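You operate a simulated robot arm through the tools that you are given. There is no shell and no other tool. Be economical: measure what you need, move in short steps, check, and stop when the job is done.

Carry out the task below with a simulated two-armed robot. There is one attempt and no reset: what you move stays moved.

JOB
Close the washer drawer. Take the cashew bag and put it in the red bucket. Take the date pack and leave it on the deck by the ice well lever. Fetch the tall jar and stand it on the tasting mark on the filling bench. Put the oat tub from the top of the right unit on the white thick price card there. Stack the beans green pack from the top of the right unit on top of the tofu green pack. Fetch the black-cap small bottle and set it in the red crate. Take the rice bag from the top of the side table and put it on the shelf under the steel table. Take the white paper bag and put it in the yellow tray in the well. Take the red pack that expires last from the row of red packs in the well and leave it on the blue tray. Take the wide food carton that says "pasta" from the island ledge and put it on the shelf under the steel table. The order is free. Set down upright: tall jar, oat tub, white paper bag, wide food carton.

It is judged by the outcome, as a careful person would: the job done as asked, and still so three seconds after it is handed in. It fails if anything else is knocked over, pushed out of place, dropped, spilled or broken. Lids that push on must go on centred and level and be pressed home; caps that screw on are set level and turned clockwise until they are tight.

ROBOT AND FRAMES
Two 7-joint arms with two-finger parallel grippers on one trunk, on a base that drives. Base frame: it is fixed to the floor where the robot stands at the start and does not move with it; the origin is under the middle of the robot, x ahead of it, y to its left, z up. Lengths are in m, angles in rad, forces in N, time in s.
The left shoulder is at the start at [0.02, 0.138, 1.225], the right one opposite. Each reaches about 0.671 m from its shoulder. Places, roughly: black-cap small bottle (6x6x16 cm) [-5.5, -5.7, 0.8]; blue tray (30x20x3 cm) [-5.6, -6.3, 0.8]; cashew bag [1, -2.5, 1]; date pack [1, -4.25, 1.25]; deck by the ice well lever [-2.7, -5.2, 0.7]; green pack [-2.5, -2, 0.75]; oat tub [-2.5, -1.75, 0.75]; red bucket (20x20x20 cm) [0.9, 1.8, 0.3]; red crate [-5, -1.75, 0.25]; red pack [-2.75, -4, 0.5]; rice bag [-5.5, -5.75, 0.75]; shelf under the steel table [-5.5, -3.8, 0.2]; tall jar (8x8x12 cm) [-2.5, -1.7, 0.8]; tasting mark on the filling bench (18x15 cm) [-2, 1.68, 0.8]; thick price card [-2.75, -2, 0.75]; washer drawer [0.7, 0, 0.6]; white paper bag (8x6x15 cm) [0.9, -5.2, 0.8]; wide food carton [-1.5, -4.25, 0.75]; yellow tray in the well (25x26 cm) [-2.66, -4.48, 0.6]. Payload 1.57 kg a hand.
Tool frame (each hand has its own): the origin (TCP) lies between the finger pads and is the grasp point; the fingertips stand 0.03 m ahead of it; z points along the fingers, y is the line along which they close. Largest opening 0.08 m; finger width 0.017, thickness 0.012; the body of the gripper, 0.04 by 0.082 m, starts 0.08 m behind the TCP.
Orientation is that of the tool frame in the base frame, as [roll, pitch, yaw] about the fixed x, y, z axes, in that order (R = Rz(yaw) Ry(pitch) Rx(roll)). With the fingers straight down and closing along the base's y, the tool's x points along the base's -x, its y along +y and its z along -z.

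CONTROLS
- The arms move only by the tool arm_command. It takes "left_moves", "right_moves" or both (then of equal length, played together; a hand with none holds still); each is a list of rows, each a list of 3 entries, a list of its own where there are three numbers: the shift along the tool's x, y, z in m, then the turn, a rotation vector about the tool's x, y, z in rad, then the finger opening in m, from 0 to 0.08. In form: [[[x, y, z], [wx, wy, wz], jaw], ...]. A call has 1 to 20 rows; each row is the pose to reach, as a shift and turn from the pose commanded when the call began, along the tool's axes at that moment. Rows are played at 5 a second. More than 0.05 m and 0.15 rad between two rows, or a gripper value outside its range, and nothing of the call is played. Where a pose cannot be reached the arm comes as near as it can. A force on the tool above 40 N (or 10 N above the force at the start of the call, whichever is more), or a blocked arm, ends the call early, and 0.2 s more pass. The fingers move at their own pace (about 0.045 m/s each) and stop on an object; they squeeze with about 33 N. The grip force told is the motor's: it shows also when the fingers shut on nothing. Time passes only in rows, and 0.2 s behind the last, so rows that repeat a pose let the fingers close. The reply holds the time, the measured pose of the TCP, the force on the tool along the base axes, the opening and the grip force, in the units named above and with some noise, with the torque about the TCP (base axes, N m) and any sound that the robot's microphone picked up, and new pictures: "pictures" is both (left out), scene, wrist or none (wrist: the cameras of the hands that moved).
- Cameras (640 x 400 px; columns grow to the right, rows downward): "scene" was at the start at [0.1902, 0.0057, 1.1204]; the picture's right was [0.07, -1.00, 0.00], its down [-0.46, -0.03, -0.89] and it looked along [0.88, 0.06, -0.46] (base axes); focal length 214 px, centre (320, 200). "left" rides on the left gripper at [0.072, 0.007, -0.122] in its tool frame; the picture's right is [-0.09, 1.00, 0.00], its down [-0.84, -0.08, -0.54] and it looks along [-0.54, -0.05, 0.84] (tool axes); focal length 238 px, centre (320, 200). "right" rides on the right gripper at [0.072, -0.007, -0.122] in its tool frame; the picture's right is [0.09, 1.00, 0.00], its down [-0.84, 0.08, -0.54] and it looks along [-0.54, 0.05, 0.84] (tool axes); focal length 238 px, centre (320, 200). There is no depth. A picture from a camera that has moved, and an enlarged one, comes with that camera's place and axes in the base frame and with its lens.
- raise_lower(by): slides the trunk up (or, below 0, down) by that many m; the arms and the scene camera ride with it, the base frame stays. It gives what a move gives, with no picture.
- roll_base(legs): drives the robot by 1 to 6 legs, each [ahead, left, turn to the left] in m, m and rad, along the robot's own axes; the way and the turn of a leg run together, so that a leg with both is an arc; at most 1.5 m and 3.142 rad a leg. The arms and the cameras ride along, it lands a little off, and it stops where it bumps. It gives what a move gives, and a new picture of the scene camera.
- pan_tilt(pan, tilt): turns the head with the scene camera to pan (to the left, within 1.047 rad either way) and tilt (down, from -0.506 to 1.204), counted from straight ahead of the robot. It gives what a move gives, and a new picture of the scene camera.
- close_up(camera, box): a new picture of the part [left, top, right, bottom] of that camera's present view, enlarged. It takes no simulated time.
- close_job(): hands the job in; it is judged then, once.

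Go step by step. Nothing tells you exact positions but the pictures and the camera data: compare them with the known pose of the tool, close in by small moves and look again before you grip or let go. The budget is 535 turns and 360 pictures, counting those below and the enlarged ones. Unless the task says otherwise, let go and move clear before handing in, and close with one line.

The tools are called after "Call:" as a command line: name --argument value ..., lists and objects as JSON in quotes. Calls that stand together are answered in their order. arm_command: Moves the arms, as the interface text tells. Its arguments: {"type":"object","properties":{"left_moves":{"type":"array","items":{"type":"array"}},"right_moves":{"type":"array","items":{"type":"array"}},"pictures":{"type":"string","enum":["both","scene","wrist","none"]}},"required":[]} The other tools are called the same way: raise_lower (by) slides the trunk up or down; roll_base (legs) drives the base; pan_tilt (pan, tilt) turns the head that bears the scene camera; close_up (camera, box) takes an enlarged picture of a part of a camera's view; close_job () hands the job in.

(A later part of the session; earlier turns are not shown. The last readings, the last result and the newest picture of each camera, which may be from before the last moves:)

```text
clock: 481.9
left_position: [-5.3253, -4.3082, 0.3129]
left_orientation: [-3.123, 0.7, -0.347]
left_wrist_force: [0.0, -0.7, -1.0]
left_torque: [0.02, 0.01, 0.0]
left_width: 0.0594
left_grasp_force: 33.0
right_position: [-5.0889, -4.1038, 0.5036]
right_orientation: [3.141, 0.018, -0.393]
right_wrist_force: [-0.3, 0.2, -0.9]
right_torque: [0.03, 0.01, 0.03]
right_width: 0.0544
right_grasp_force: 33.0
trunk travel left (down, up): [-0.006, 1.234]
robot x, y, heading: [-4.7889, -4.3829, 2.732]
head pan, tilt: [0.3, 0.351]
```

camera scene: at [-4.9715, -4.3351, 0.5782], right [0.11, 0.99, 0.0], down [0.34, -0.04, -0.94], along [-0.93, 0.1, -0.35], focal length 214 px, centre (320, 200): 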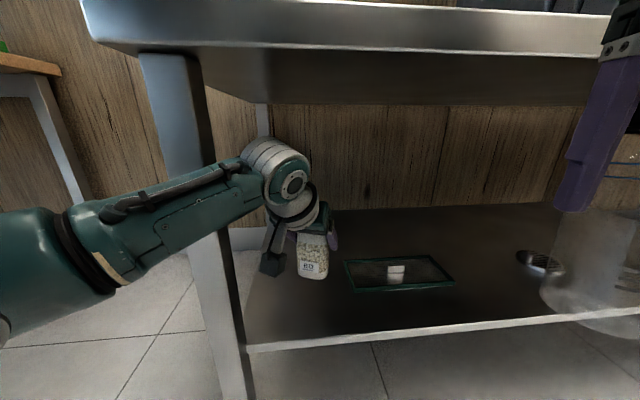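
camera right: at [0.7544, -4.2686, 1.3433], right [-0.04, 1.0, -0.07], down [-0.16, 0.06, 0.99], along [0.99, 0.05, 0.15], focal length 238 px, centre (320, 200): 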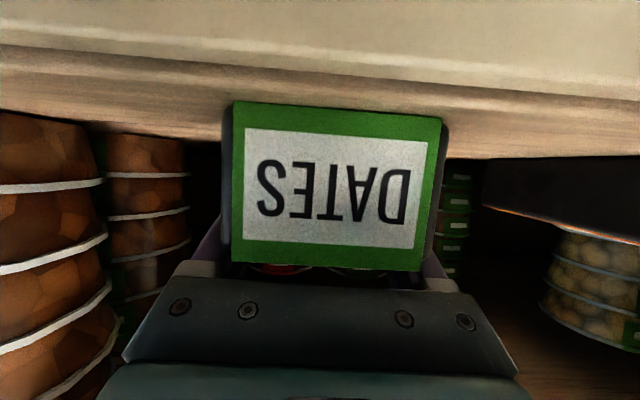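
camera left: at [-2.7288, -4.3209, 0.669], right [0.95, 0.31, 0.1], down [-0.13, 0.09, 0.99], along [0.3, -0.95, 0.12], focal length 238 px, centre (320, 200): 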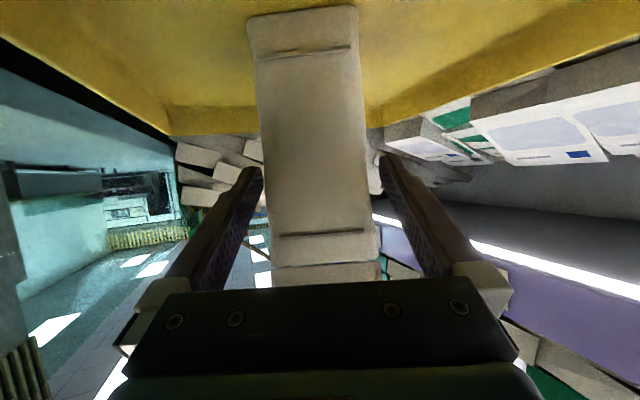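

Call:
arm_command --left_moves '[[[0.0064, 0, 0.0077], [0, 0, 0], 0], [[0.0128, 0, 0.0153], [0, 0, 0], 0], [[0.019, 0, 0.023], [0, 0, 0], 0], [[0.0257, 0, 0.0306], [0, 0, 0], 0]]' --pictures "wrist"

```text
clock: 482.9
left_position: [-5.3323, -4.3069, 0.2772]
left_orientation: [-3.123, 0.712, -0.351]
left_wrist_force: [1.0, -0.4, 24.0]
left_torque: [-0.43, 0.16, 0.09]
left_width: 0.0598
left_grasp_force: 33.3
right_position: [-5.0915, -4.1036, 0.5042]
right_orientation: [3.14, 0.02, -0.393]
right_wrist_force: [-0.6, 0.3, -0.6]
right_torque: [0.0, 0.02, 0.05]
right_width: 0.0543
right_grasp_force: 33.2
trunk travel left (down, up): [-0.006, 1.234]
robot x, y, heading: [-4.7859, -4.3857, 2.737]
head pan, tilt: [0.3, 0.351]
camera left: at [-5.2093, -4.3622, 0.3228], right [-0.42, -0.91, 0.05], down [-0.24, 0.16, 0.96], along [-0.88, 0.39, -0.28], focal length 238 px, centre (320, 200)
```

left: 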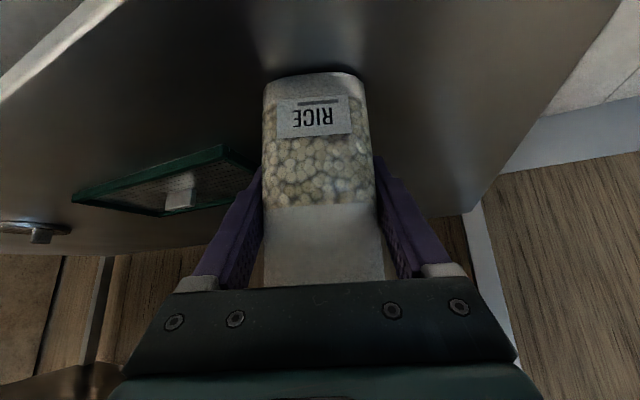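

The rice bag stands on the shelf. Releasing, rising a little and backing out.

Call:
arm_command --left_moves '[[[0, 0, 0], [0, 0, 0], 0.04], [[0, 0, 0], [0, 0, 0], 0.08], [[0, 0, 0], [0, 0, 0], 0.08], [[0, 0, 0], [0, 0, 0], 0.08]]' --pictures "none"

Call:
raise_lower --by 0.09

Call:
roll_base --legs '[[-0.3, -0.1, 0]]'

```text
clock: 483.9
left_position: [-5.3265, -4.3078, 0.2709]
left_orientation: [-3.122, 0.7, -0.349]
left_wrist_force: [0.8, -0.1, 0.3]
left_torque: [0.0, 0.01, -0.03]
left_width: 0.0798
left_grasp_force: 0.1
right_position: [-5.087, -4.1039, 0.5039]
right_orientation: [3.139, 0.018, -0.393]
right_wrist_force: [0.8, -0.6, -1.0]
right_torque: [-0.02, 0.02, -0.01]
right_width: 0.0544
right_grasp_force: 32.9
trunk travel left (down, up): [-0.006, 1.234]
robot x, y, heading: [-4.7866, -4.3833, 2.732]
head pan, tilt: [0.3, 0.351]
```

```text
clock: 485.1
left_position: [-5.3256, -4.3078, 0.3619]
left_orientation: [-3.122, 0.699, -0.349]
left_wrist_force: [0.0, -0.4, -1.2]
left_torque: [0.0, -0.03, -0.01]
left_width: 0.0801
left_grasp_force: 0.2
right_position: [-5.0897, -4.1032, 0.5941]
right_orientation: [3.14, 0.018, -0.392]
right_wrist_force: [0.6, 0.2, 0.4]
right_torque: [0.02, -0.02, -0.01]
right_width: 0.0541
right_grasp_force: 32.7
trunk travel left (down, up): [-0.096, 1.144]
robot x, y, heading: [-4.7902, -4.3845, 2.735]
head pan, tilt: [0.3, 0.351]
```

```text
clock: 487.2
left_position: [-5.015, -4.3334, 0.3629]
left_orientation: [-3.125, 0.701, -0.348]
left_wrist_force: [0.5, 0.1, -0.3]
left_torque: [0.0, -0.01, -0.01]
left_width: 0.08
left_grasp_force: 0.1
right_position: [-4.7751, -4.129, 0.5937]
right_orientation: [3.139, 0.018, -0.392]
right_wrist_force: [-0.7, 0.0, -0.1]
right_torque: [0.0, 0.01, 0.03]
right_width: 0.054
right_grasp_force: 33.1
trunk travel left (down, up): [-0.096, 1.144]
robot x, y, heading: [-4.4704, -4.4076, 2.738]
head pan, tilt: [0.3, 0.351]
camera scene: at [-4.6604, -4.361, 0.6287], right [0.1, 0.99, 0.0], down [0.34, -0.04, -0.94], along [-0.93, 0.1, -0.34], focal length 214 px, centre (320, 200)
```

scene: 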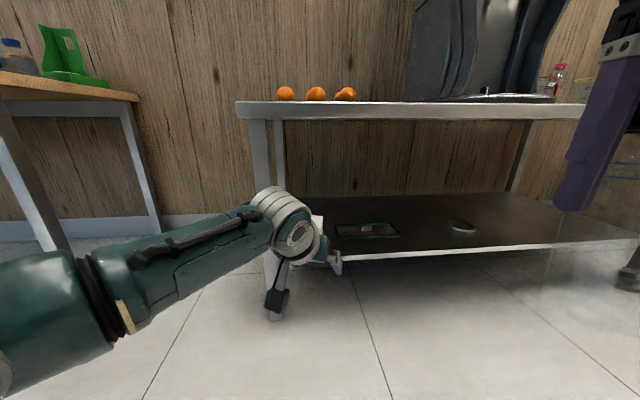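

Rice bag placed. Now to the red crate with the bottle: raise, straighten and drive north.

Call:
raise_lower --by 0.4

Call:
roll_base --legs '[[0, 0, 0.404], [-0.5, 0, 0], [0, -1.3, 0], [0, -1.2, 0]]'

Call:
pan_tilt --pan 0.0 --tilt 0.4

```text
clock: 491.1
left_position: [-5.0124, -4.334, 0.7629]
left_orientation: [-3.123, 0.701, -0.348]
left_wrist_force: [-0.4, 0.8, 0.5]
left_torque: [-0.01, 0.0, 0.03]
left_width: 0.0801
left_grasp_force: 0.1
right_position: [-4.7752, -4.129, 0.9931]
right_orientation: [3.139, 0.018, -0.391]
right_wrist_force: [0.4, 0.0, -0.3]
right_torque: [-0.01, 0.01, 0.01]
right_width: 0.0544
right_grasp_force: 32.8
trunk travel left (down, up): [-0.496, 0.744]
robot x, y, heading: [-4.476, -4.4101, 2.735]
head pan, tilt: [0.3, 0.351]
```

```text
clock: 507.1
left_position: [-4.4967, -2.0429, 0.7621]
left_orientation: [-3.123, 0.701, 0.056]
left_wrist_force: [0.1, 0.3, -1.0]
left_torque: [0.01, 0.02, 0.03]
left_width: 0.08
left_grasp_force: 0.1
right_position: [-4.3583, -1.7611, 0.9926]
right_orientation: [3.138, 0.017, 0.011]
right_wrist_force: [-0.9, -0.7, -0.7]
right_torque: [-0.02, -0.02, -0.01]
right_width: 0.0542
right_grasp_force: 33.6
trunk travel left (down, up): [-0.496, 0.744]
robot x, y, heading: [-3.975, -1.8988, -3.142]
head pan, tilt: [0.3, 0.351]
camera scene: at [-4.1618, -1.9296, 1.0286], right [-0.3, 0.96, 0.0], down [0.33, 0.1, -0.94], along [-0.9, -0.28, -0.34], focal length 214 px, centre (320, 200)
```

scene: 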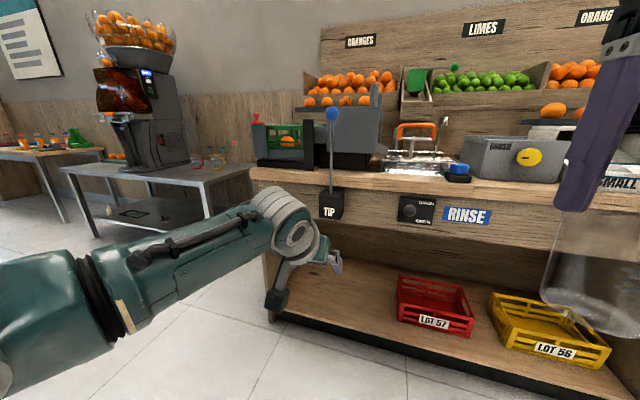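

```text
clock: 507.9
left_position: [-4.4977, -2.0437, 0.7629]
left_orientation: [-3.121, 0.703, 0.058]
left_wrist_force: [-0.3, -0.4, 0.6]
left_torque: [-0.01, -0.01, 0.0]
left_width: 0.0801
left_grasp_force: 0.1
right_position: [-4.3576, -1.7616, 0.9952]
right_orientation: [3.138, 0.018, 0.013]
right_wrist_force: [-0.8, -0.3, -0.7]
right_torque: [0.03, 0.01, 0.01]
right_width: 0.054
right_grasp_force: 32.7
trunk travel left (down, up): [-0.496, 0.744]
robot x, y, heading: [-3.9731, -1.9034, -3.146]
head pan, tilt: [0.0, 0.4]
camera scene: at [-4.1655, -1.9022, 1.024], right [0.0, 1.0, 0.0], down [0.39, 0.0, -0.92], along [-0.92, 0.0, -0.39], focal length 214 px, centre (320, 200)
```

scene: 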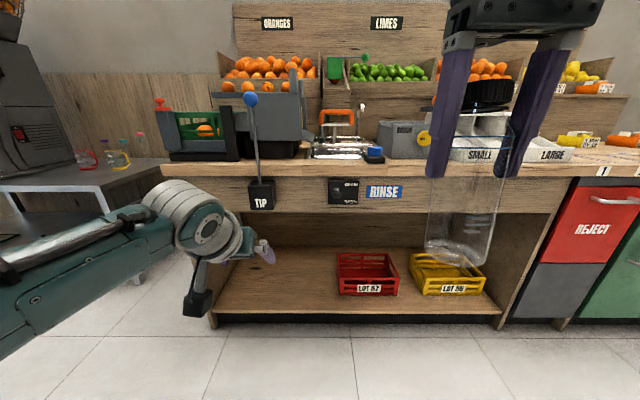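

The red crate (LOT 57) is on the lower shelf under this counter (about x −5.05…−5.26, y −1.80…−1.48). I'll extend and lower the right arm with the bottle, keeping the left arm low as well.

Call:
arm_command --right_moves '[[[-0.014, 0, 0.03], [0, -0.04, 0], 0], [[-0.028, 0, 0.06], [0, -0.08, 0], 0], [[-0.042, 0, 0.09], [0, -0.12, 0], 0], [[-0.056, 0, 0.12], [0, -0.16, 0], 0], [[-0.07, 0, 0.15], [0, -0.2, 0], 0], [[-0.085, 0, 0.185], [0, -0.25, 0], 0]]' --pictures "none"

Call:
raise_lower --by -0.4

Call:
roll_base --legs '[[0.35, -0.12, 0]]'

Call:
pan_tilt --pan -0.2 --tilt 0.35

```text
clock: 509.3
left_position: [-4.4969, -2.0449, 0.7636]
left_orientation: [-3.126, 0.7, 0.057]
left_wrist_force: [0.4, -0.2, -0.2]
left_torque: [0.03, -0.04, -0.03]
left_width: 0.08
left_grasp_force: 0.1
right_position: [-4.4463, -1.7658, 0.8095]
right_orientation: [3.141, 0.268, 0.015]
right_wrist_force: [-0.4, 0.3, 0.1]
right_torque: [-0.05, 0.02, 0.01]
right_width: 0.0541
right_grasp_force: 33.4
trunk travel left (down, up): [-0.496, 0.744]
robot x, y, heading: [-3.9726, -1.9028, -3.146]
head pan, tilt: [0.0, 0.4]
```

```text
clock: 513.1
left_position: [-4.4957, -2.044, 0.3627]
left_orientation: [-3.121, 0.702, 0.059]
left_wrist_force: [-0.1, 0.6, -1.2]
left_torque: [0.01, -0.05, 0.0]
left_width: 0.08
left_grasp_force: 0.0
right_position: [-4.4467, -1.7641, 0.4106]
right_orientation: [3.141, 0.266, 0.014]
right_wrist_force: [0.1, -0.3, 0.1]
right_torque: [-0.02, -0.02, 0.03]
right_width: 0.0542
right_grasp_force: 32.9
trunk travel left (down, up): [-0.096, 1.144]
robot x, y, heading: [-3.9698, -1.9049, -3.144]
head pan, tilt: [0.0, 0.4]
```

```text
clock: 515.5
left_position: [-4.845, -1.9221, 0.3621]
left_orientation: [-3.125, 0.7, 0.055]
left_wrist_force: [0.1, 0.3, -0.7]
left_torque: [0.01, 0.0, -0.02]
left_width: 0.0802
left_grasp_force: 0.2
right_position: [-4.7926, -1.6428, 0.4106]
right_orientation: [3.139, 0.268, 0.013]
right_wrist_force: [0.1, -0.2, -0.7]
right_torque: [0.0, -0.01, 0.01]
right_width: 0.0544
right_grasp_force: 32.7
trunk travel left (down, up): [-0.096, 1.144]
robot x, y, heading: [-4.3219, -1.7806, 3.143]
head pan, tilt: [0.0, 0.4]
camera scene: at [-4.5129, -1.7814, 0.6239], right [0.0, 1.0, 0.0], down [0.39, 0.0, -0.92], along [-0.92, 0.0, -0.39], focal length 214 px, centre (320, 200)
```

scene: 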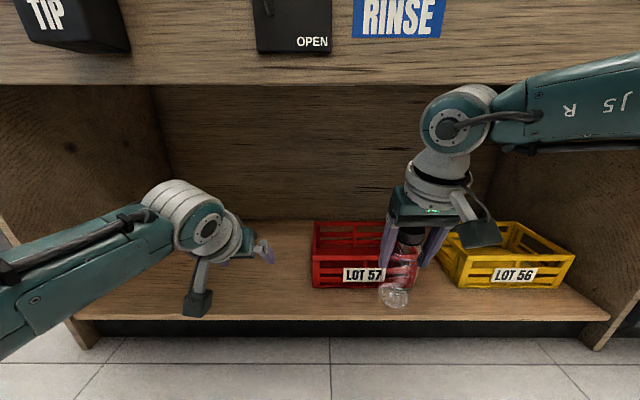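

```text
clock: 516.2
left_position: [-4.8468, -1.9217, 0.3627]
left_orientation: [-3.125, 0.702, 0.055]
left_wrist_force: [0.7, -0.3, 0.7]
left_torque: [-0.02, 0.01, 0.01]
left_width: 0.08
left_grasp_force: 0.0
right_position: [-4.7939, -1.6431, 0.4102]
right_orientation: [3.141, 0.269, 0.012]
right_wrist_force: [-0.8, 1.0, 0.3]
right_torque: [-0.01, 0.0, -0.02]
right_width: 0.0545
right_grasp_force: 32.6
trunk travel left (down, up): [-0.096, 1.144]
robot x, y, heading: [-4.3184, -1.7801, 3.14]
head pan, tilt: [-0.201, 0.351]
camera scene: at [-4.5127, -1.7625, 0.6286], right [0.2, 0.98, 0.0], down [0.34, -0.07, -0.94], along [-0.92, 0.19, -0.34], focal length 214 px, centre (320, 200)
```

scene: 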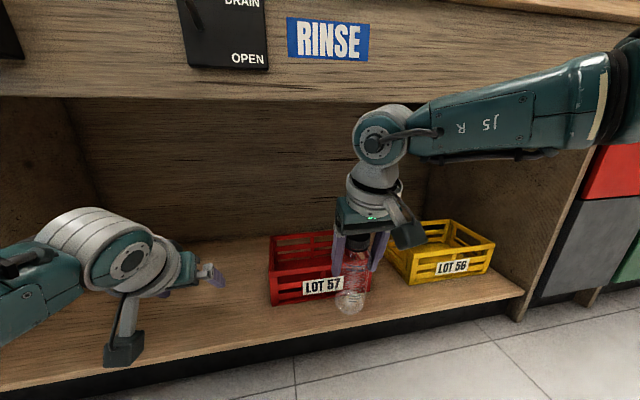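

The crate is centred at (−5.17, −1.635), with its rim at z≈0.195. I'll lower so the forearm passes under the apron, and move in partway.

Call:
raise_lower --by -0.08

Call:
roll_base --legs '[[0.17, 0, 0]]'

Call:
close_up --camera "right" --box '[0, 0, 640, 400]'

```text
clock: 517.4
left_position: [-4.845, -1.9225, 0.2828]
left_orientation: [-3.124, 0.701, 0.057]
left_wrist_force: [0.5, -0.2, 0.2]
left_torque: [0.0, 0.0, -0.02]
left_width: 0.0799
left_grasp_force: 0.0
right_position: [-4.7948, -1.6429, 0.3297]
right_orientation: [3.14, 0.267, 0.011]
right_wrist_force: [0.2, -0.4, -0.4]
right_torque: [-0.02, -0.03, -0.03]
right_width: 0.0543
right_grasp_force: 32.7
trunk travel left (down, up): [-0.016, 1.224]
robot x, y, heading: [-4.3209, -1.7785, 3.143]
head pan, tilt: [-0.201, 0.351]
```

```text
clock: 518.8
left_position: [-5.0094, -1.9212, 0.2821]
left_orientation: [-3.124, 0.698, 0.053]
left_wrist_force: [0.2, 0.1, -0.2]
left_torque: [-0.01, 0.05, -0.01]
left_width: 0.08
left_grasp_force: 0.1
right_position: [-4.958, -1.643, 0.3289]
right_orientation: [3.141, 0.266, 0.01]
right_wrist_force: [0.9, -0.4, -1.1]
right_torque: [0.04, 0.02, 0.01]
right_width: 0.0542
right_grasp_force: 33.5
trunk travel left (down, up): [-0.016, 1.224]
robot x, y, heading: [-4.4906, -1.7817, 3.14]
head pan, tilt: [-0.201, 0.351]
camera scene: at [-4.6773, -1.7622, 0.5482], right [0.2, 0.98, 0.0], down [0.34, -0.07, -0.94], along [-0.92, 0.19, -0.35], focal length 214 px, centre (320, 200)
```

scene: 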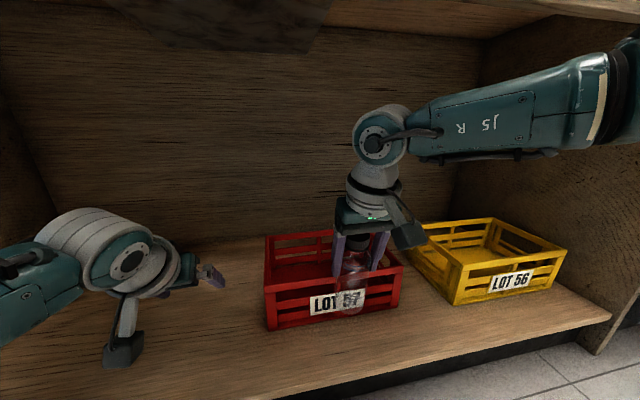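

```text
1.00 times, centred on (320, 200) of right (not enlarged: the box is as wide or as high as the picture)
camera zoom: at [-4.857, -1.6354, 0.4279], right [0.1, -0.99, -0.02], down [-0.66, -0.08, 0.74], along [-0.74, -0.06, -0.67], focal length 238 px, centre (320, 200)
```

zoom: 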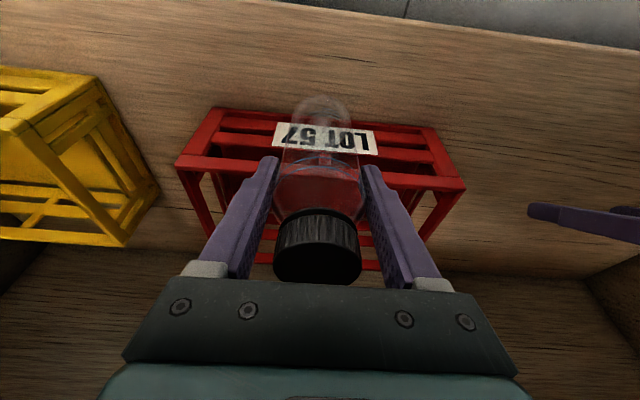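

The crate rim may be nearer z 0.23, so I'll raise 4 cm before moving over it.

Call:
raise_lower --by 0.04

Call:
roll_base --legs '[[0.1, 0, 0], [0.1, 0, 0]]'

Call:
close_up --camera "right" --box '[0, 0, 640, 400]'

```text
clock: 519.7
left_position: [-5.0133, -1.9215, 0.3234]
left_orientation: [-3.123, 0.7, 0.053]
left_wrist_force: [-0.2, -0.5, -0.5]
left_torque: [0.0, -0.02, -0.03]
left_width: 0.0799
left_grasp_force: 0.0
right_position: [-4.9625, -1.642, 0.3708]
right_orientation: [3.141, 0.267, 0.011]
right_wrist_force: [0.7, 0.0, 0.6]
right_torque: [0.01, 0.0, 0.0]
right_width: 0.0541
right_grasp_force: 33.2
trunk travel left (down, up): [-0.056, 1.184]
robot x, y, heading: [-4.4883, -1.7772, 3.142]
head pan, tilt: [-0.201, 0.351]
```

```text
clock: 521.5
left_position: [-5.063, -1.9221, 0.2979]
left_orientation: [-3.122, 0.653, 0.075]
left_wrist_force: [0.1, -0.2, -0.3]
left_torque: [0.0, 0.01, -0.01]
left_width: 0.0803
left_grasp_force: 0.0
right_position: [-5.0185, -1.6445, 0.3505]
right_orientation: [3.14, 0.222, 0.034]
right_wrist_force: [0.1, -0.3, -1.3]
right_torque: [0.01, -0.03, -0.02]
right_width: 0.0538
right_grasp_force: 32.8
trunk travel left (down, up): [-0.056, 1.184]
robot x, y, heading: [-4.6183, -1.7763, -3.117]
head pan, tilt: [-0.201, 0.351]
stopped in leg 2: the robot was blocked; the commanded pose is now the measured one
camera scene: at [-4.7457, -1.7574, 0.5796], right [0.18, 0.98, 0.01], down [0.38, -0.06, -0.92], along [-0.91, 0.17, -0.39], focal length 214 px, centre (320, 200)
```

scene: 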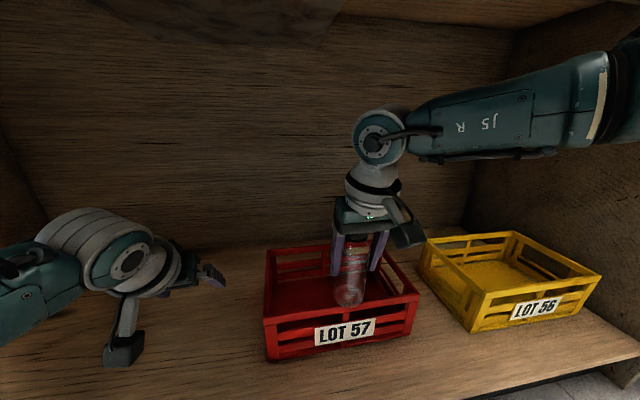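

```text
1.00 times, centred on (320, 200) of right (not enlarged: the box is as wide or as high as the picture)
camera zoom: at [-4.9226, -1.6348, 0.4523], right [0.12, -0.99, -0.02], down [-0.69, -0.1, 0.71], along [-0.71, -0.08, -0.7], focal length 238 px, centre (320, 200)
```

zoom: 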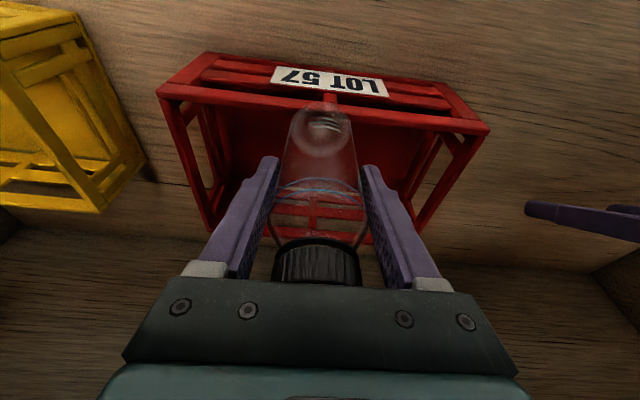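

The torso met the counter at x≈−4.62, so I need more arm reach. I'll back off slightly, lower the trunk a little, and extend the arm forward.

Call:
roll_base --legs '[[-0.06, 0, -0.02]]'

Call:
arm_command --right_moves '[[[-0.02, 0, -0.008], [0, -0.05, 0], 0], [[-0.04, 0, -0.016], [0, -0.1, 0], 0], [[-0.06, 0, -0.024], [0, -0.15, 0], 0]]' --pictures "scene"

```text
clock: 522.3
left_position: [-5.0704, -1.9181, 0.307]
left_orientation: [-3.118, 0.672, 0.076]
left_wrist_force: [-0.3, 0.7, 0.1]
left_torque: [0.01, -0.02, 0.02]
left_width: 0.08
left_grasp_force: 0.1
right_position: [-5.0277, -1.6417, 0.3565]
right_orientation: [-3.141, 0.239, 0.029]
right_wrist_force: [0.2, 0.3, -0.1]
right_torque: [0.01, 0.02, -0.02]
right_width: 0.0542
right_grasp_force: 32.8
trunk travel left (down, up): [-0.056, 1.184]
robot x, y, heading: [-4.594, -1.7765, -3.124]
head pan, tilt: [-0.201, 0.351]
stopped in leg 1: the robot was blocked; the commanded pose is now the measured one
camera scene: at [-4.749, -1.7553, 0.5827], right [0.18, 0.98, 0.01], down [0.37, -0.06, -0.93], along [-0.91, 0.17, -0.37], focal length 214 px, centre (320, 200)
```

scene: 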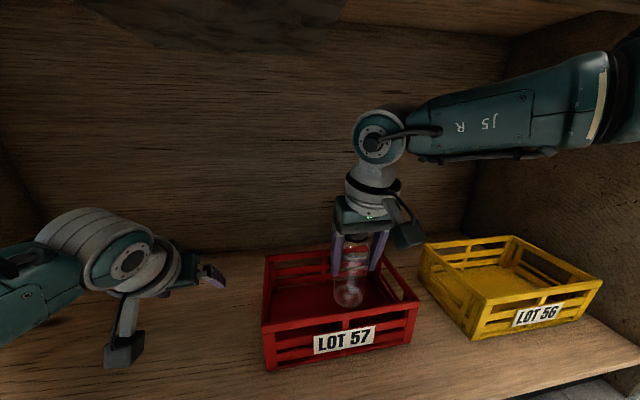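

```text
clock: 523.3
left_position: [-5.0721, -1.9176, 0.3061]
left_orientation: [-3.117, 0.67, 0.076]
left_wrist_force: [-0.6, -0.2, 0.3]
left_torque: [-0.01, -0.03, 0.0]
left_width: 0.0798
left_grasp_force: 0.1
right_position: [-5.0786, -1.643, 0.3958]
right_orientation: [3.14, 0.389, 0.032]
right_wrist_force: [0.5, 0.4, -0.7]
right_torque: [-0.02, -0.02, 0.02]
right_width: 0.0539
right_grasp_force: 32.5
trunk travel left (down, up): [-0.056, 1.184]
robot x, y, heading: [-4.6025, -1.7785, -3.129]
head pan, tilt: [-0.201, 0.351]
stopped in row 3 (right hand): the arm was blocked; the commanded pose is now the measured one
camera scene: at [-4.7493, -1.7553, 0.5831], right [0.18, 0.98, 0.01], down [0.37, -0.06, -0.93], along [-0.91, 0.17, -0.37], focal length 214 px, centre (320, 200)
```

scene: 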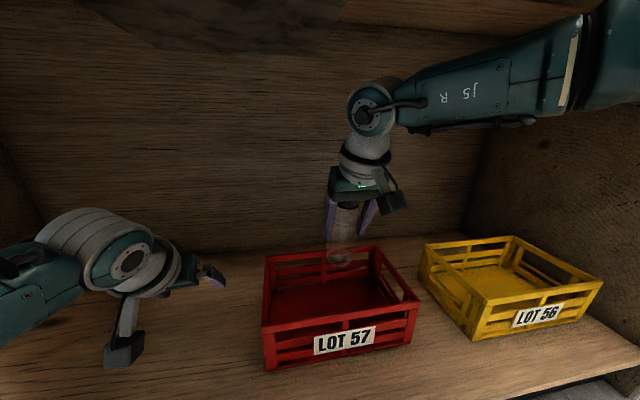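

The right forearm is wedged under the counter apron because the elbow rides high. I'll lower the trunk to free it and back out.

Call:
raise_lower --by -0.04

Call:
roll_base --legs '[[-0.15, 0, 0]]'

```text
clock: 524.2
left_position: [-5.0698, -1.9118, 0.2647]
left_orientation: [-3.114, 0.669, 0.072]
left_wrist_force: [-1.2, -0.2, -0.5]
left_torque: [0.0, 0.02, 0.01]
left_width: 0.0802
left_grasp_force: 0.2
right_position: [-5.0779, -1.6358, 0.3548]
right_orientation: [-3.139, 0.39, 0.03]
right_wrist_force: [-0.3, -0.2, -0.1]
right_torque: [0.0, 0.0, 0.02]
right_width: 0.0541
right_grasp_force: 32.7
trunk travel left (down, up): [-0.016, 1.224]
robot x, y, heading: [-4.6023, -1.7806, -3.128]
head pan, tilt: [-0.201, 0.351]
```

```text
clock: 524.9
left_position: [-5.0757, -1.9116, 0.2693]
left_orientation: [-3.111, 0.679, 0.079]
left_wrist_force: [-0.1, 0.6, -0.6]
left_torque: [-0.02, -0.01, -0.01]
left_width: 0.0801
left_grasp_force: 0.1
right_position: [-5.0825, -1.6368, 0.3607]
right_orientation: [-3.138, 0.398, 0.032]
right_wrist_force: [0.3, 1.1, -0.2]
right_torque: [-0.05, 0.0, 0.01]
right_width: 0.0539
right_grasp_force: 32.9
trunk travel left (down, up): [-0.016, 1.224]
robot x, y, heading: [-4.5903, -1.777, -3.126]
head pan, tilt: [-0.201, 0.351]
stopped in leg 1: the robot was blocked; the commanded pose is now the measured one
camera scene: at [-4.7513, -1.7502, 0.5442], right [0.18, 0.98, 0.01], down [0.36, -0.05, -0.93], along [-0.92, 0.18, -0.36], focal length 214 px, centre (320, 200)
```

scene: 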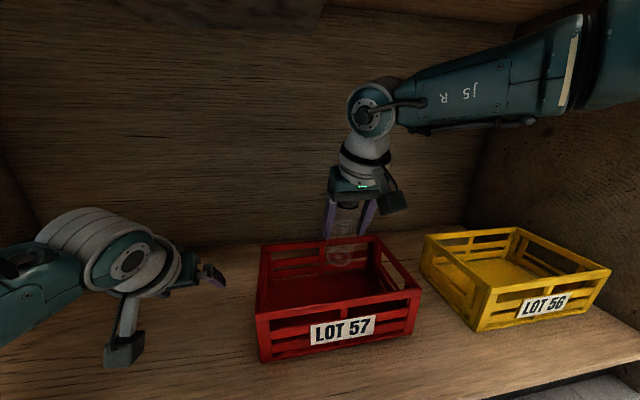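

Looking at the geometry, the bottle's base is now actually centred over the crate opening (x −5.02…−5.22). So I'll lower it into the crate right here, which also brings the elbow down.

Call:
arm_command --right_moves '[[[0.0078, 0, 0.0184], [0, 0, 0], 0], [[0.0156, 0, 0.0368], [0, 0, 0], 0], [[0.0234, 0, 0.0552], [0, 0, 0], 0], [[0.0312, 0, 0.0736], [0, 0, 0], 0]]' --pictures "both"

```text
clock: 526.1
left_position: [-5.0755, -1.9127, 0.2694]
left_orientation: [-3.112, 0.683, 0.078]
left_wrist_force: [-0.5, -0.2, 0.6]
left_torque: [-0.06, 0.0, 0.03]
left_width: 0.08
left_grasp_force: 0.0
right_position: [-5.0829, -1.6364, 0.2803]
right_orientation: [-3.136, 0.4, 0.033]
right_wrist_force: [0.3, -0.3, 0.1]
right_torque: [0.01, 0.01, 0.02]
right_width: 0.0541
right_grasp_force: 32.7
trunk travel left (down, up): [-0.016, 1.224]
robot x, y, heading: [-4.5939, -1.7782, -3.125]
head pan, tilt: [-0.201, 0.351]
stopped in row 4 (right hand): the arm was blocked; the commanded pose is now the measured one
camera scene: at [-4.7514, -1.7503, 0.5447], right [0.18, 0.98, 0.01], down [0.36, -0.05, -0.93], along [-0.92, 0.18, -0.36], focal length 214 px, centre (320, 200)
camera right: at [-4.9692, -1.6276, 0.3651], right [0.12, -0.99, -0.04], down [-0.56, -0.1, 0.82], along [-0.82, -0.07, -0.56], focal length 238 px, centre (320, 200)
```

scene: 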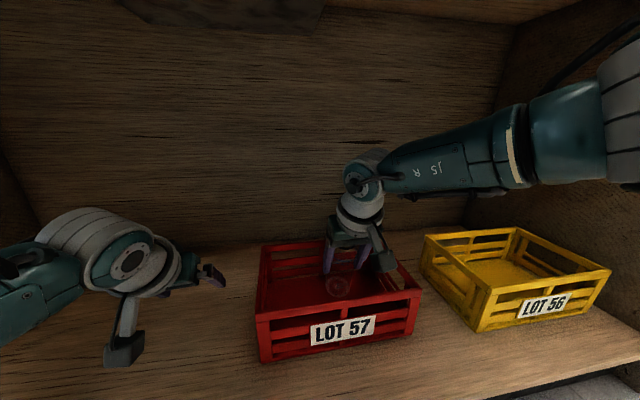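
right: 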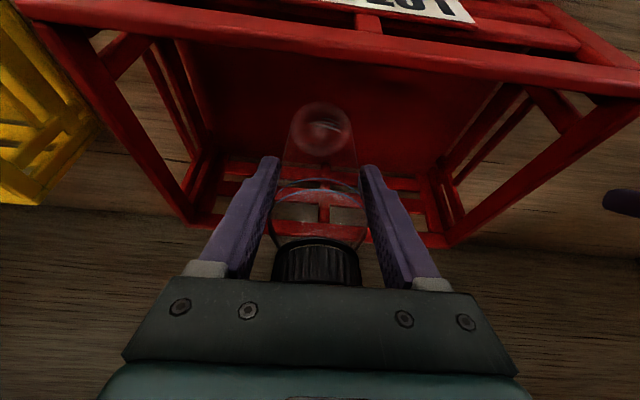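

The bottle is inside the crate. I'll lower further while bringing it more upright.

Call:
arm_command --right_moves '[[[0.006, 0, 0.014], [0, 0.04, 0], 0], [[0.012, 0, 0.028], [0, 0.08, 0], 0], [[0.018, 0, 0.042], [0, 0.12, 0], 0]]' --pictures "wrist"

```text
clock: 527.1
left_position: [-5.0768, -1.9123, 0.2716]
left_orientation: [-3.11, 0.68, 0.079]
left_wrist_force: [0.7, 0.3, -0.2]
left_torque: [0.0, -0.01, -0.02]
left_width: 0.0798
left_grasp_force: 0.0
right_position: [-5.0584, -1.6198, 0.256]
right_orientation: [-3.138, 0.288, 0.035]
right_wrist_force: [-0.2, 0.2, 0.2]
right_torque: [0.03, 0.02, 0.0]
right_width: 0.0539
right_grasp_force: 33.2
right hand out of reach, approached as far as the arm can: row 1, 2, 3
trunk travel left (down, up): [-0.016, 1.224]
robot x, y, heading: [-4.5832, -1.7752, -3.124]
head pan, tilt: [-0.201, 0.351]
stopped in row 3 (right hand): the arm was blocked; the commanded pose is now the measured one
camera right: at [-4.9536, -1.61, 0.3525], right [0.12, -0.99, -0.03], down [-0.65, -0.1, 0.76], along [-0.75, -0.07, -0.65], focal length 238 px, centre (320, 200)
```

right: 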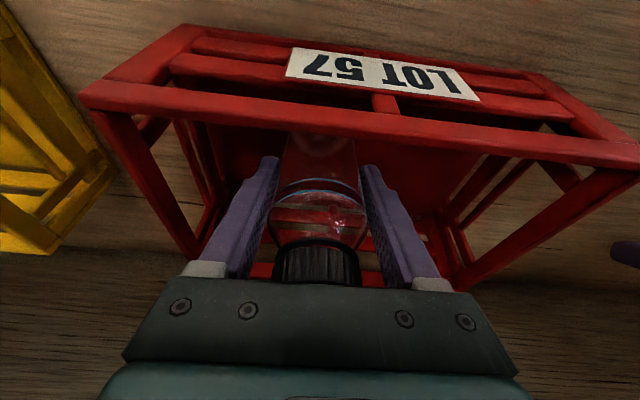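

At the arm's low limit here. I'll use the last centimetre of trunk travel, then release the bottle just above the crate floor.

Call:
raise_lower --by -0.015

Call:
close_up --camera "scene" --box '[230, 180, 450, 370]'

```text
clock: 527.8
left_position: [-5.0752, -1.914, 0.2561]
left_orientation: [-3.113, 0.679, 0.074]
left_wrist_force: [-0.7, -0.1, -0.4]
left_torque: [0.02, 0.03, 0.04]
left_width: 0.0802
left_grasp_force: 0.1
right_position: [-5.0547, -1.6202, 0.2412]
right_orientation: [-3.138, 0.286, 0.032]
right_wrist_force: [1.3, 0.3, -0.3]
right_torque: [0.03, 0.01, -0.02]
right_width: 0.0539
right_grasp_force: 33.1
trunk travel left (down, up): [-0.001, 1.239]
robot x, y, heading: [-4.5869, -1.7776, -3.127]
head pan, tilt: [-0.201, 0.351]
```

```text
2.11 times, centred on (340, 275) of scene
camera zoom: at [-4.7504, -1.7516, 0.5305], right [0.19, 0.98, 0.01], down [0.36, -0.06, -0.93], along [-0.91, 0.18, -0.36], focal length 452 px, centre (278, 42)
```

zoom: 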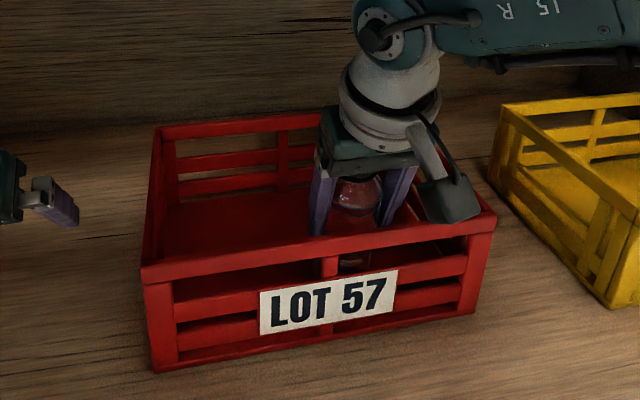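

The bottle is within the crate, close to its floor. Releasing.

Call:
arm_command --right_moves '[[[0, 0, 0], [0, 0, 0], 0.06], [[0, 0, 0], [0, 0, 0], 0.08], [[0, 0, 0], [0, 0, 0], 0.08], [[0, 0, 0], [0, 0, 0], 0.08]]' --pictures "wrist"

Call:
close_up --camera "scene" --box '[230, 180, 450, 370]'

```text
clock: 529.0
left_position: [-5.0768, -1.9142, 0.2544]
left_orientation: [-3.114, 0.681, 0.077]
left_wrist_force: [0.6, -0.1, -0.1]
left_torque: [0.02, 0.04, 0.01]
left_width: 0.08
left_grasp_force: 0.1
right_position: [-5.057, -1.6222, 0.2402]
right_orientation: [-3.14, 0.288, 0.034]
right_wrist_force: [0.7, 0.2, 0.8]
right_torque: [-0.02, 0.01, 0.0]
right_width: 0.0802
right_grasp_force: 0.0
trunk travel left (down, up): [-0.001, 1.239]
robot x, y, heading: [-4.5893, -1.7774, -3.125]
head pan, tilt: [-0.201, 0.351]
stopped in row 4 (right hand): the arm was blocked; the commanded pose is now the measured one
camera right: at [-4.9536, -1.6121, 0.337], right [0.12, -0.99, -0.03], down [-0.65, -0.1, 0.76], along [-0.75, -0.07, -0.65], focal length 238 px, centre (320, 200)
```

right: 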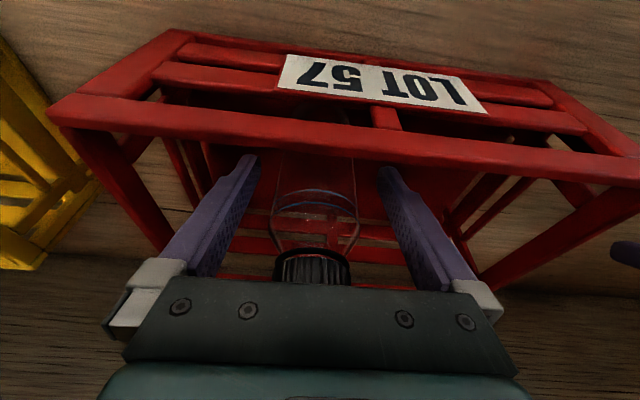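

```text
2.11 times, centred on (340, 275) of scene
camera zoom: at [-4.7514, -1.752, 0.5294], right [0.18, 0.98, 0.01], down [0.36, -0.06, -0.93], along [-0.92, 0.17, -0.36], focal length 452 px, centre (278, 42)
```

zoom: 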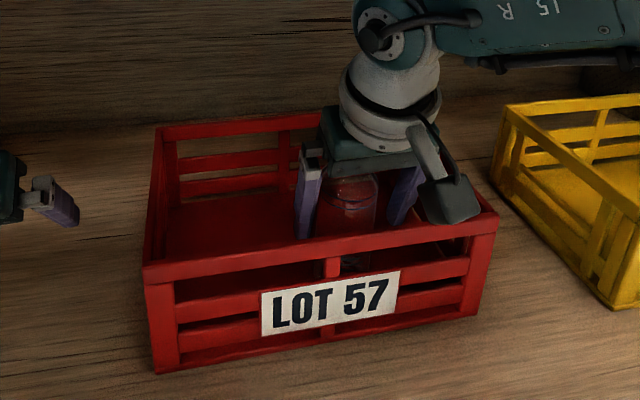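

The bottle stands inside the crate. I'll raise the hand just enough to clear the rim and then back out.

Call:
arm_command --right_moves '[[[-0.006, 0, -0.019], [0, 0, 0], 0.08], [[-0.0115, 0, -0.038], [0, 0, 0], 0.08], [[-0.017, 0, -0.055], [0, 0, 0], 0.08]]' --pictures "none"

Call:
roll_base --legs '[[-0.08, 0, 0]]'

```text
clock: 530.0
left_position: [-5.0759, -1.9153, 0.2553]
left_orientation: [-3.114, 0.68, 0.077]
left_wrist_force: [-0.2, 0.1, -0.3]
left_torque: [0.02, 0.02, 0.0]
left_width: 0.08
left_grasp_force: 0.0
right_position: [-5.0573, -1.6213, 0.2987]
right_orientation: [-3.138, 0.287, 0.033]
right_wrist_force: [-0.1, 0.3, -0.9]
right_torque: [0.02, 0.01, 0.01]
right_width: 0.0796
right_grasp_force: 0.0
trunk travel left (down, up): [-0.001, 1.239]
robot x, y, heading: [-4.5838, -1.7771, -3.126]
head pan, tilt: [-0.201, 0.351]
stopped in row 3 (right hand): the arm was blocked; the commanded pose is now the measured one
```

```text
clock: 531.0
left_position: [-5.0425, -1.9288, 0.2709]
left_orientation: [-3.123, 0.71, 0.068]
left_wrist_force: [-1.6, -1.0, -0.6]
left_torque: [0.01, -0.08, -0.03]
left_width: 0.0801
left_grasp_force: 0.1
right_position: [-5.023, -1.6347, 0.3112]
right_orientation: [3.134, 0.316, 0.03]
right_wrist_force: [-1.2, -0.6, 0.0]
right_torque: [0.06, -0.08, -0.04]
right_width: 0.0798
right_grasp_force: 0.1
trunk travel left (down, up): [-0.001, 1.239]
robot x, y, heading: [-4.5088, -1.775, -3.127]
head pan, tilt: [-0.201, 0.351]
camera scene: at [-4.7102, -1.7633, 0.5349], right [0.19, 0.98, 0.0], down [0.33, -0.06, -0.94], along [-0.93, 0.17, -0.34], focal length 214 px, centre (320, 200)
```

scene: 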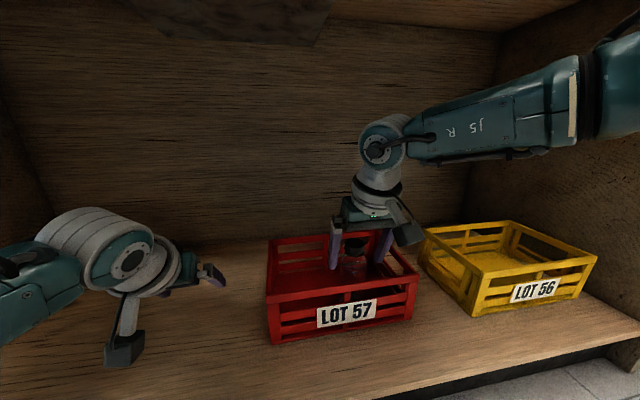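

It's free now. Backing out fully.

Call:
roll_base --legs '[[-0.2, 0, 0], [-0.25, 0, -0.015]]'

Call:
close_up --camera "scene" --box '[160, 160, 440, 340]'

```text
clock: 534.0
left_position: [-4.5899, -1.9147, 0.2686]
left_orientation: [-3.122, 0.704, 0.059]
left_wrist_force: [-0.1, -0.8, -0.3]
left_torque: [-0.02, 0.03, -0.01]
left_width: 0.0799
left_grasp_force: 0.0
right_position: [-4.5683, -1.6213, 0.3092]
right_orientation: [3.137, 0.313, 0.018]
right_wrist_force: [-0.3, 0.6, -0.3]
right_torque: [0.0, 0.0, 0.0]
right_width: 0.0799
right_grasp_force: 0.0
trunk travel left (down, up): [-0.001, 1.239]
robot x, y, heading: [-4.0653, -1.7734, -3.141]
head pan, tilt: [-0.201, 0.351]
camera scene: at [-4.2575, -1.7543, 0.5339], right [0.2, 0.98, 0.0], down [0.34, -0.07, -0.94], along [-0.92, 0.18, -0.34], focal length 214 px, centre (320, 200)
```

scene: 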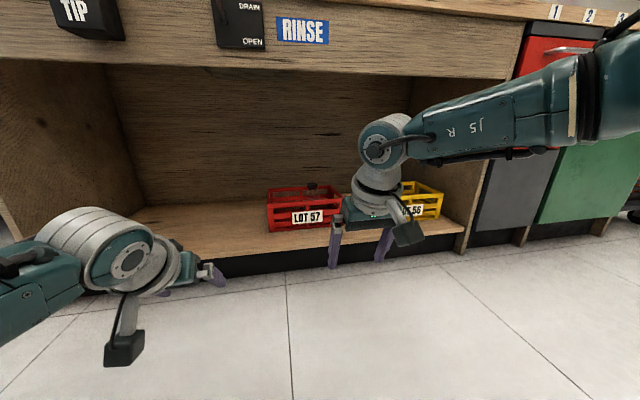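

```text
2.22 times, centred on (300, 250) of scene
camera zoom: at [-4.2575, -1.7543, 0.5339], right [0.2, 0.98, 0.0], down [0.34, -0.07, -0.94], along [-0.92, 0.18, -0.34], focal length 477 px, centre (364, 89)
```

zoom: 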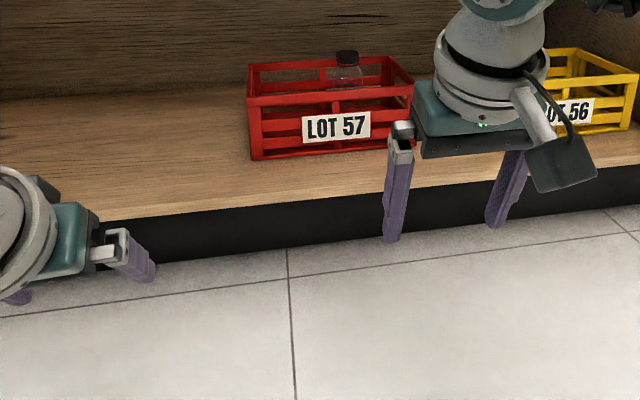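

The bottle stands upright in the red crate. Next is the right unit (jar, oat tub, green packs): I'll raise the trunk and turn around.

Call:
raise_lower --by 0.4

Call:
raise_lower --by 0.2

Call:
roll_base --legs '[[-0.2, 0, 0], [0, 0, 1.57], [0, 0, 1.57]]'

Call:
pan_tilt --pan 0.0 --tilt 0.35

```text
clock: 537.8
left_position: [-4.5889, -1.9147, 0.6698]
left_orientation: [-3.124, 0.705, 0.06]
left_wrist_force: [0.2, -0.7, -0.2]
left_torque: [0.03, 0.01, -0.01]
left_width: 0.08
left_grasp_force: 0.1
right_position: [-4.5656, -1.6215, 0.707]
right_orientation: [3.136, 0.311, 0.019]
right_wrist_force: [-0.5, 0.9, 0.4]
right_torque: [0.03, -0.02, 0.0]
right_width: 0.0799
right_grasp_force: 0.1
trunk travel left (down, up): [-0.401, 0.839]
robot x, y, heading: [-4.0633, -1.7714, -3.133]
head pan, tilt: [-0.201, 0.351]
```

```text
clock: 540.0
left_position: [-4.5889, -1.9155, 0.8683]
left_orientation: [-3.121, 0.703, 0.059]
left_wrist_force: [-0.2, 0.2, 1.2]
left_torque: [0.02, 0.01, 0.0]
left_width: 0.0802
left_grasp_force: 0.2
right_position: [-4.5653, -1.622, 0.9078]
right_orientation: [3.137, 0.309, 0.018]
right_wrist_force: [0.0, -0.6, 0.7]
right_torque: [0.01, 0.02, -0.01]
right_width: 0.0801
right_grasp_force: 0.2
trunk travel left (down, up): [-0.601, 0.639]
robot x, y, heading: [-4.0654, -1.7698, -3.137]
head pan, tilt: [-0.201, 0.351]
```

```text
clock: 549.2
left_position: [-3.3404, -1.6319, 0.8692]
left_orientation: [-3.122, 0.703, -3.089]
left_wrist_force: [-0.1, 0.1, 0.4]
left_torque: [0.0, -0.01, 0.03]
left_width: 0.0798
left_grasp_force: 0.1
right_position: [-3.3645, -1.924, 0.9088]
right_orientation: [3.137, 0.311, -3.13]
right_wrist_force: [0.5, 1.3, -0.3]
right_torque: [0.03, -0.01, 0.02]
right_width: 0.0801
right_grasp_force: 0.0
trunk travel left (down, up): [-0.601, 0.639]
robot x, y, heading: [-3.8634, -1.7746, -0.003]
head pan, tilt: [-0.201, 0.351]
camera scene: at [-3.675, -1.7908, 1.1336], right [-0.2, -0.98, 0.0], down [-0.34, 0.07, -0.94], along [0.92, -0.19, -0.34], focal length 214 px, centre (320, 200)
```

scene: 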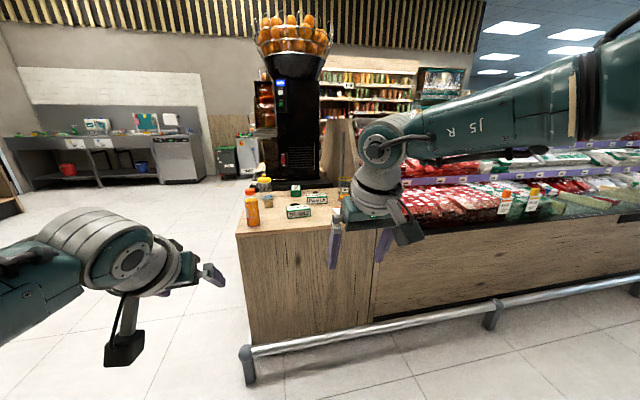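

```text
clock: 550.0
left_position: [-3.3389, -1.6312, 0.8693]
left_orientation: [-3.122, 0.704, -3.089]
left_wrist_force: [-0.8, 0.9, 0.3]
left_torque: [0.0, 0.01, 0.03]
left_width: 0.0801
left_grasp_force: 0.1
right_position: [-3.3644, -1.9235, 0.9074]
right_orientation: [3.137, 0.311, -3.13]
right_wrist_force: [0.0, 0.0, -0.1]
right_torque: [-0.01, 0.02, -0.01]
right_width: 0.0801
right_grasp_force: 0.1
trunk travel left (down, up): [-0.601, 0.639]
robot x, y, heading: [-3.8651, -1.7714, -0.004]
head pan, tilt: [0.0, 0.351]
camera scene: at [-3.6731, -1.7723, 1.1336], right [0.0, -1.0, 0.0], down [-0.34, 0.0, -0.94], along [0.94, 0.0, -0.34], focal length 214 px, centre (320, 200)
```

scene: 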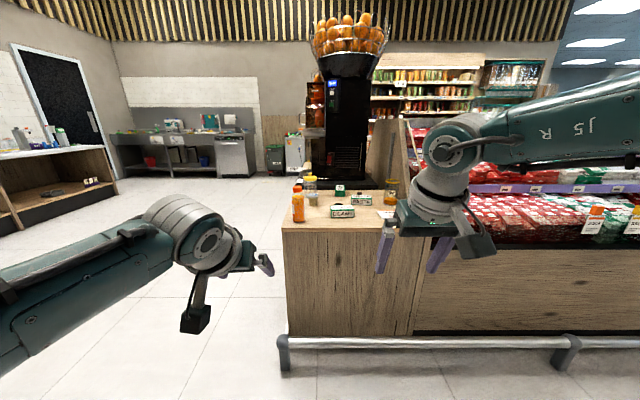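

I see the right unit's top with packs, bottle and jars. Zooming in.

Call:
close_up --camera "scene" --box '[270, 160, 430, 260]'

```text
4.00 times, centred on (350, 210) of scene
camera zoom: at [-3.6731, -1.7723, 1.1336], right [0.0, -1.0, 0.0], down [-0.34, 0.0, -0.94], along [0.94, 0.0, -0.34], focal length 858 px, centre (200, 160)
```

zoom: 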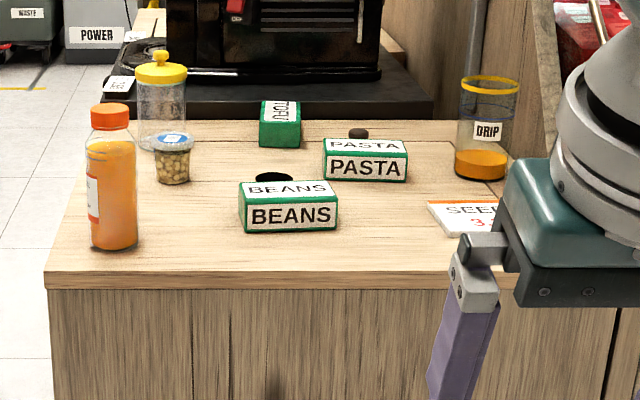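

Beans, pasta and tofu packs, a small tub, a yellow-lidded jar and a price card are visible. I'll shift right to see past my arm.

Call:
roll_base --legs '[[0.2, -0.45, 0]]'

Call:
close_up --camera "scene" --box '[120, 160, 360, 300]'

```text
clock: 552.9
left_position: [-3.1437, -2.0809, 0.8684]
left_orientation: [-3.122, 0.704, -3.085]
left_wrist_force: [-1.0, 0.2, 0.4]
left_torque: [0.0, -0.01, -0.01]
left_width: 0.0801
left_grasp_force: 0.1
right_position: [-3.167, -2.3732, 0.9074]
right_orientation: [3.137, 0.312, -3.126]
right_wrist_force: [-0.2, 0.1, 0.0]
right_torque: [-0.01, 0.0, -0.03]
right_width: 0.0801
right_grasp_force: 0.0
trunk travel left (down, up): [-0.601, 0.639]
robot x, y, heading: [-3.6714, -2.2205, -0.004]
head pan, tilt: [0.0, 0.351]
camera scene: at [-3.4757, -2.2226, 1.1336], right [0.0, -1.0, 0.0], down [-0.34, 0.0, -0.94], along [0.94, 0.0, -0.34], focal length 214 px, centre (320, 200)
```

scene: 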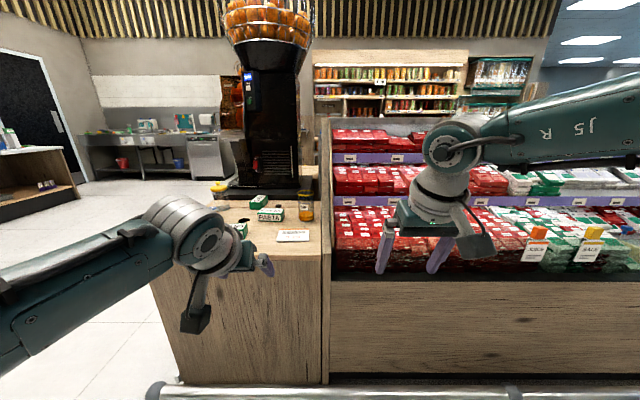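

```text
2.67 times, centred on (240, 230) of scene
camera zoom: at [-3.4757, -2.2226, 1.1336], right [0.0, -1.0, 0.0], down [-0.34, 0.0, -0.94], along [0.94, 0.0, -0.34], focal length 572 px, centre (533, 120)
```

zoom: 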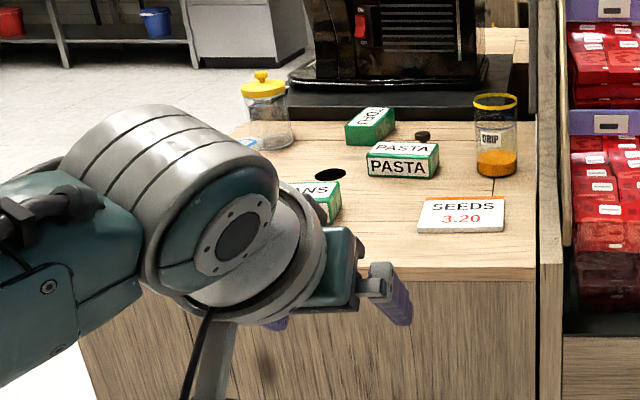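

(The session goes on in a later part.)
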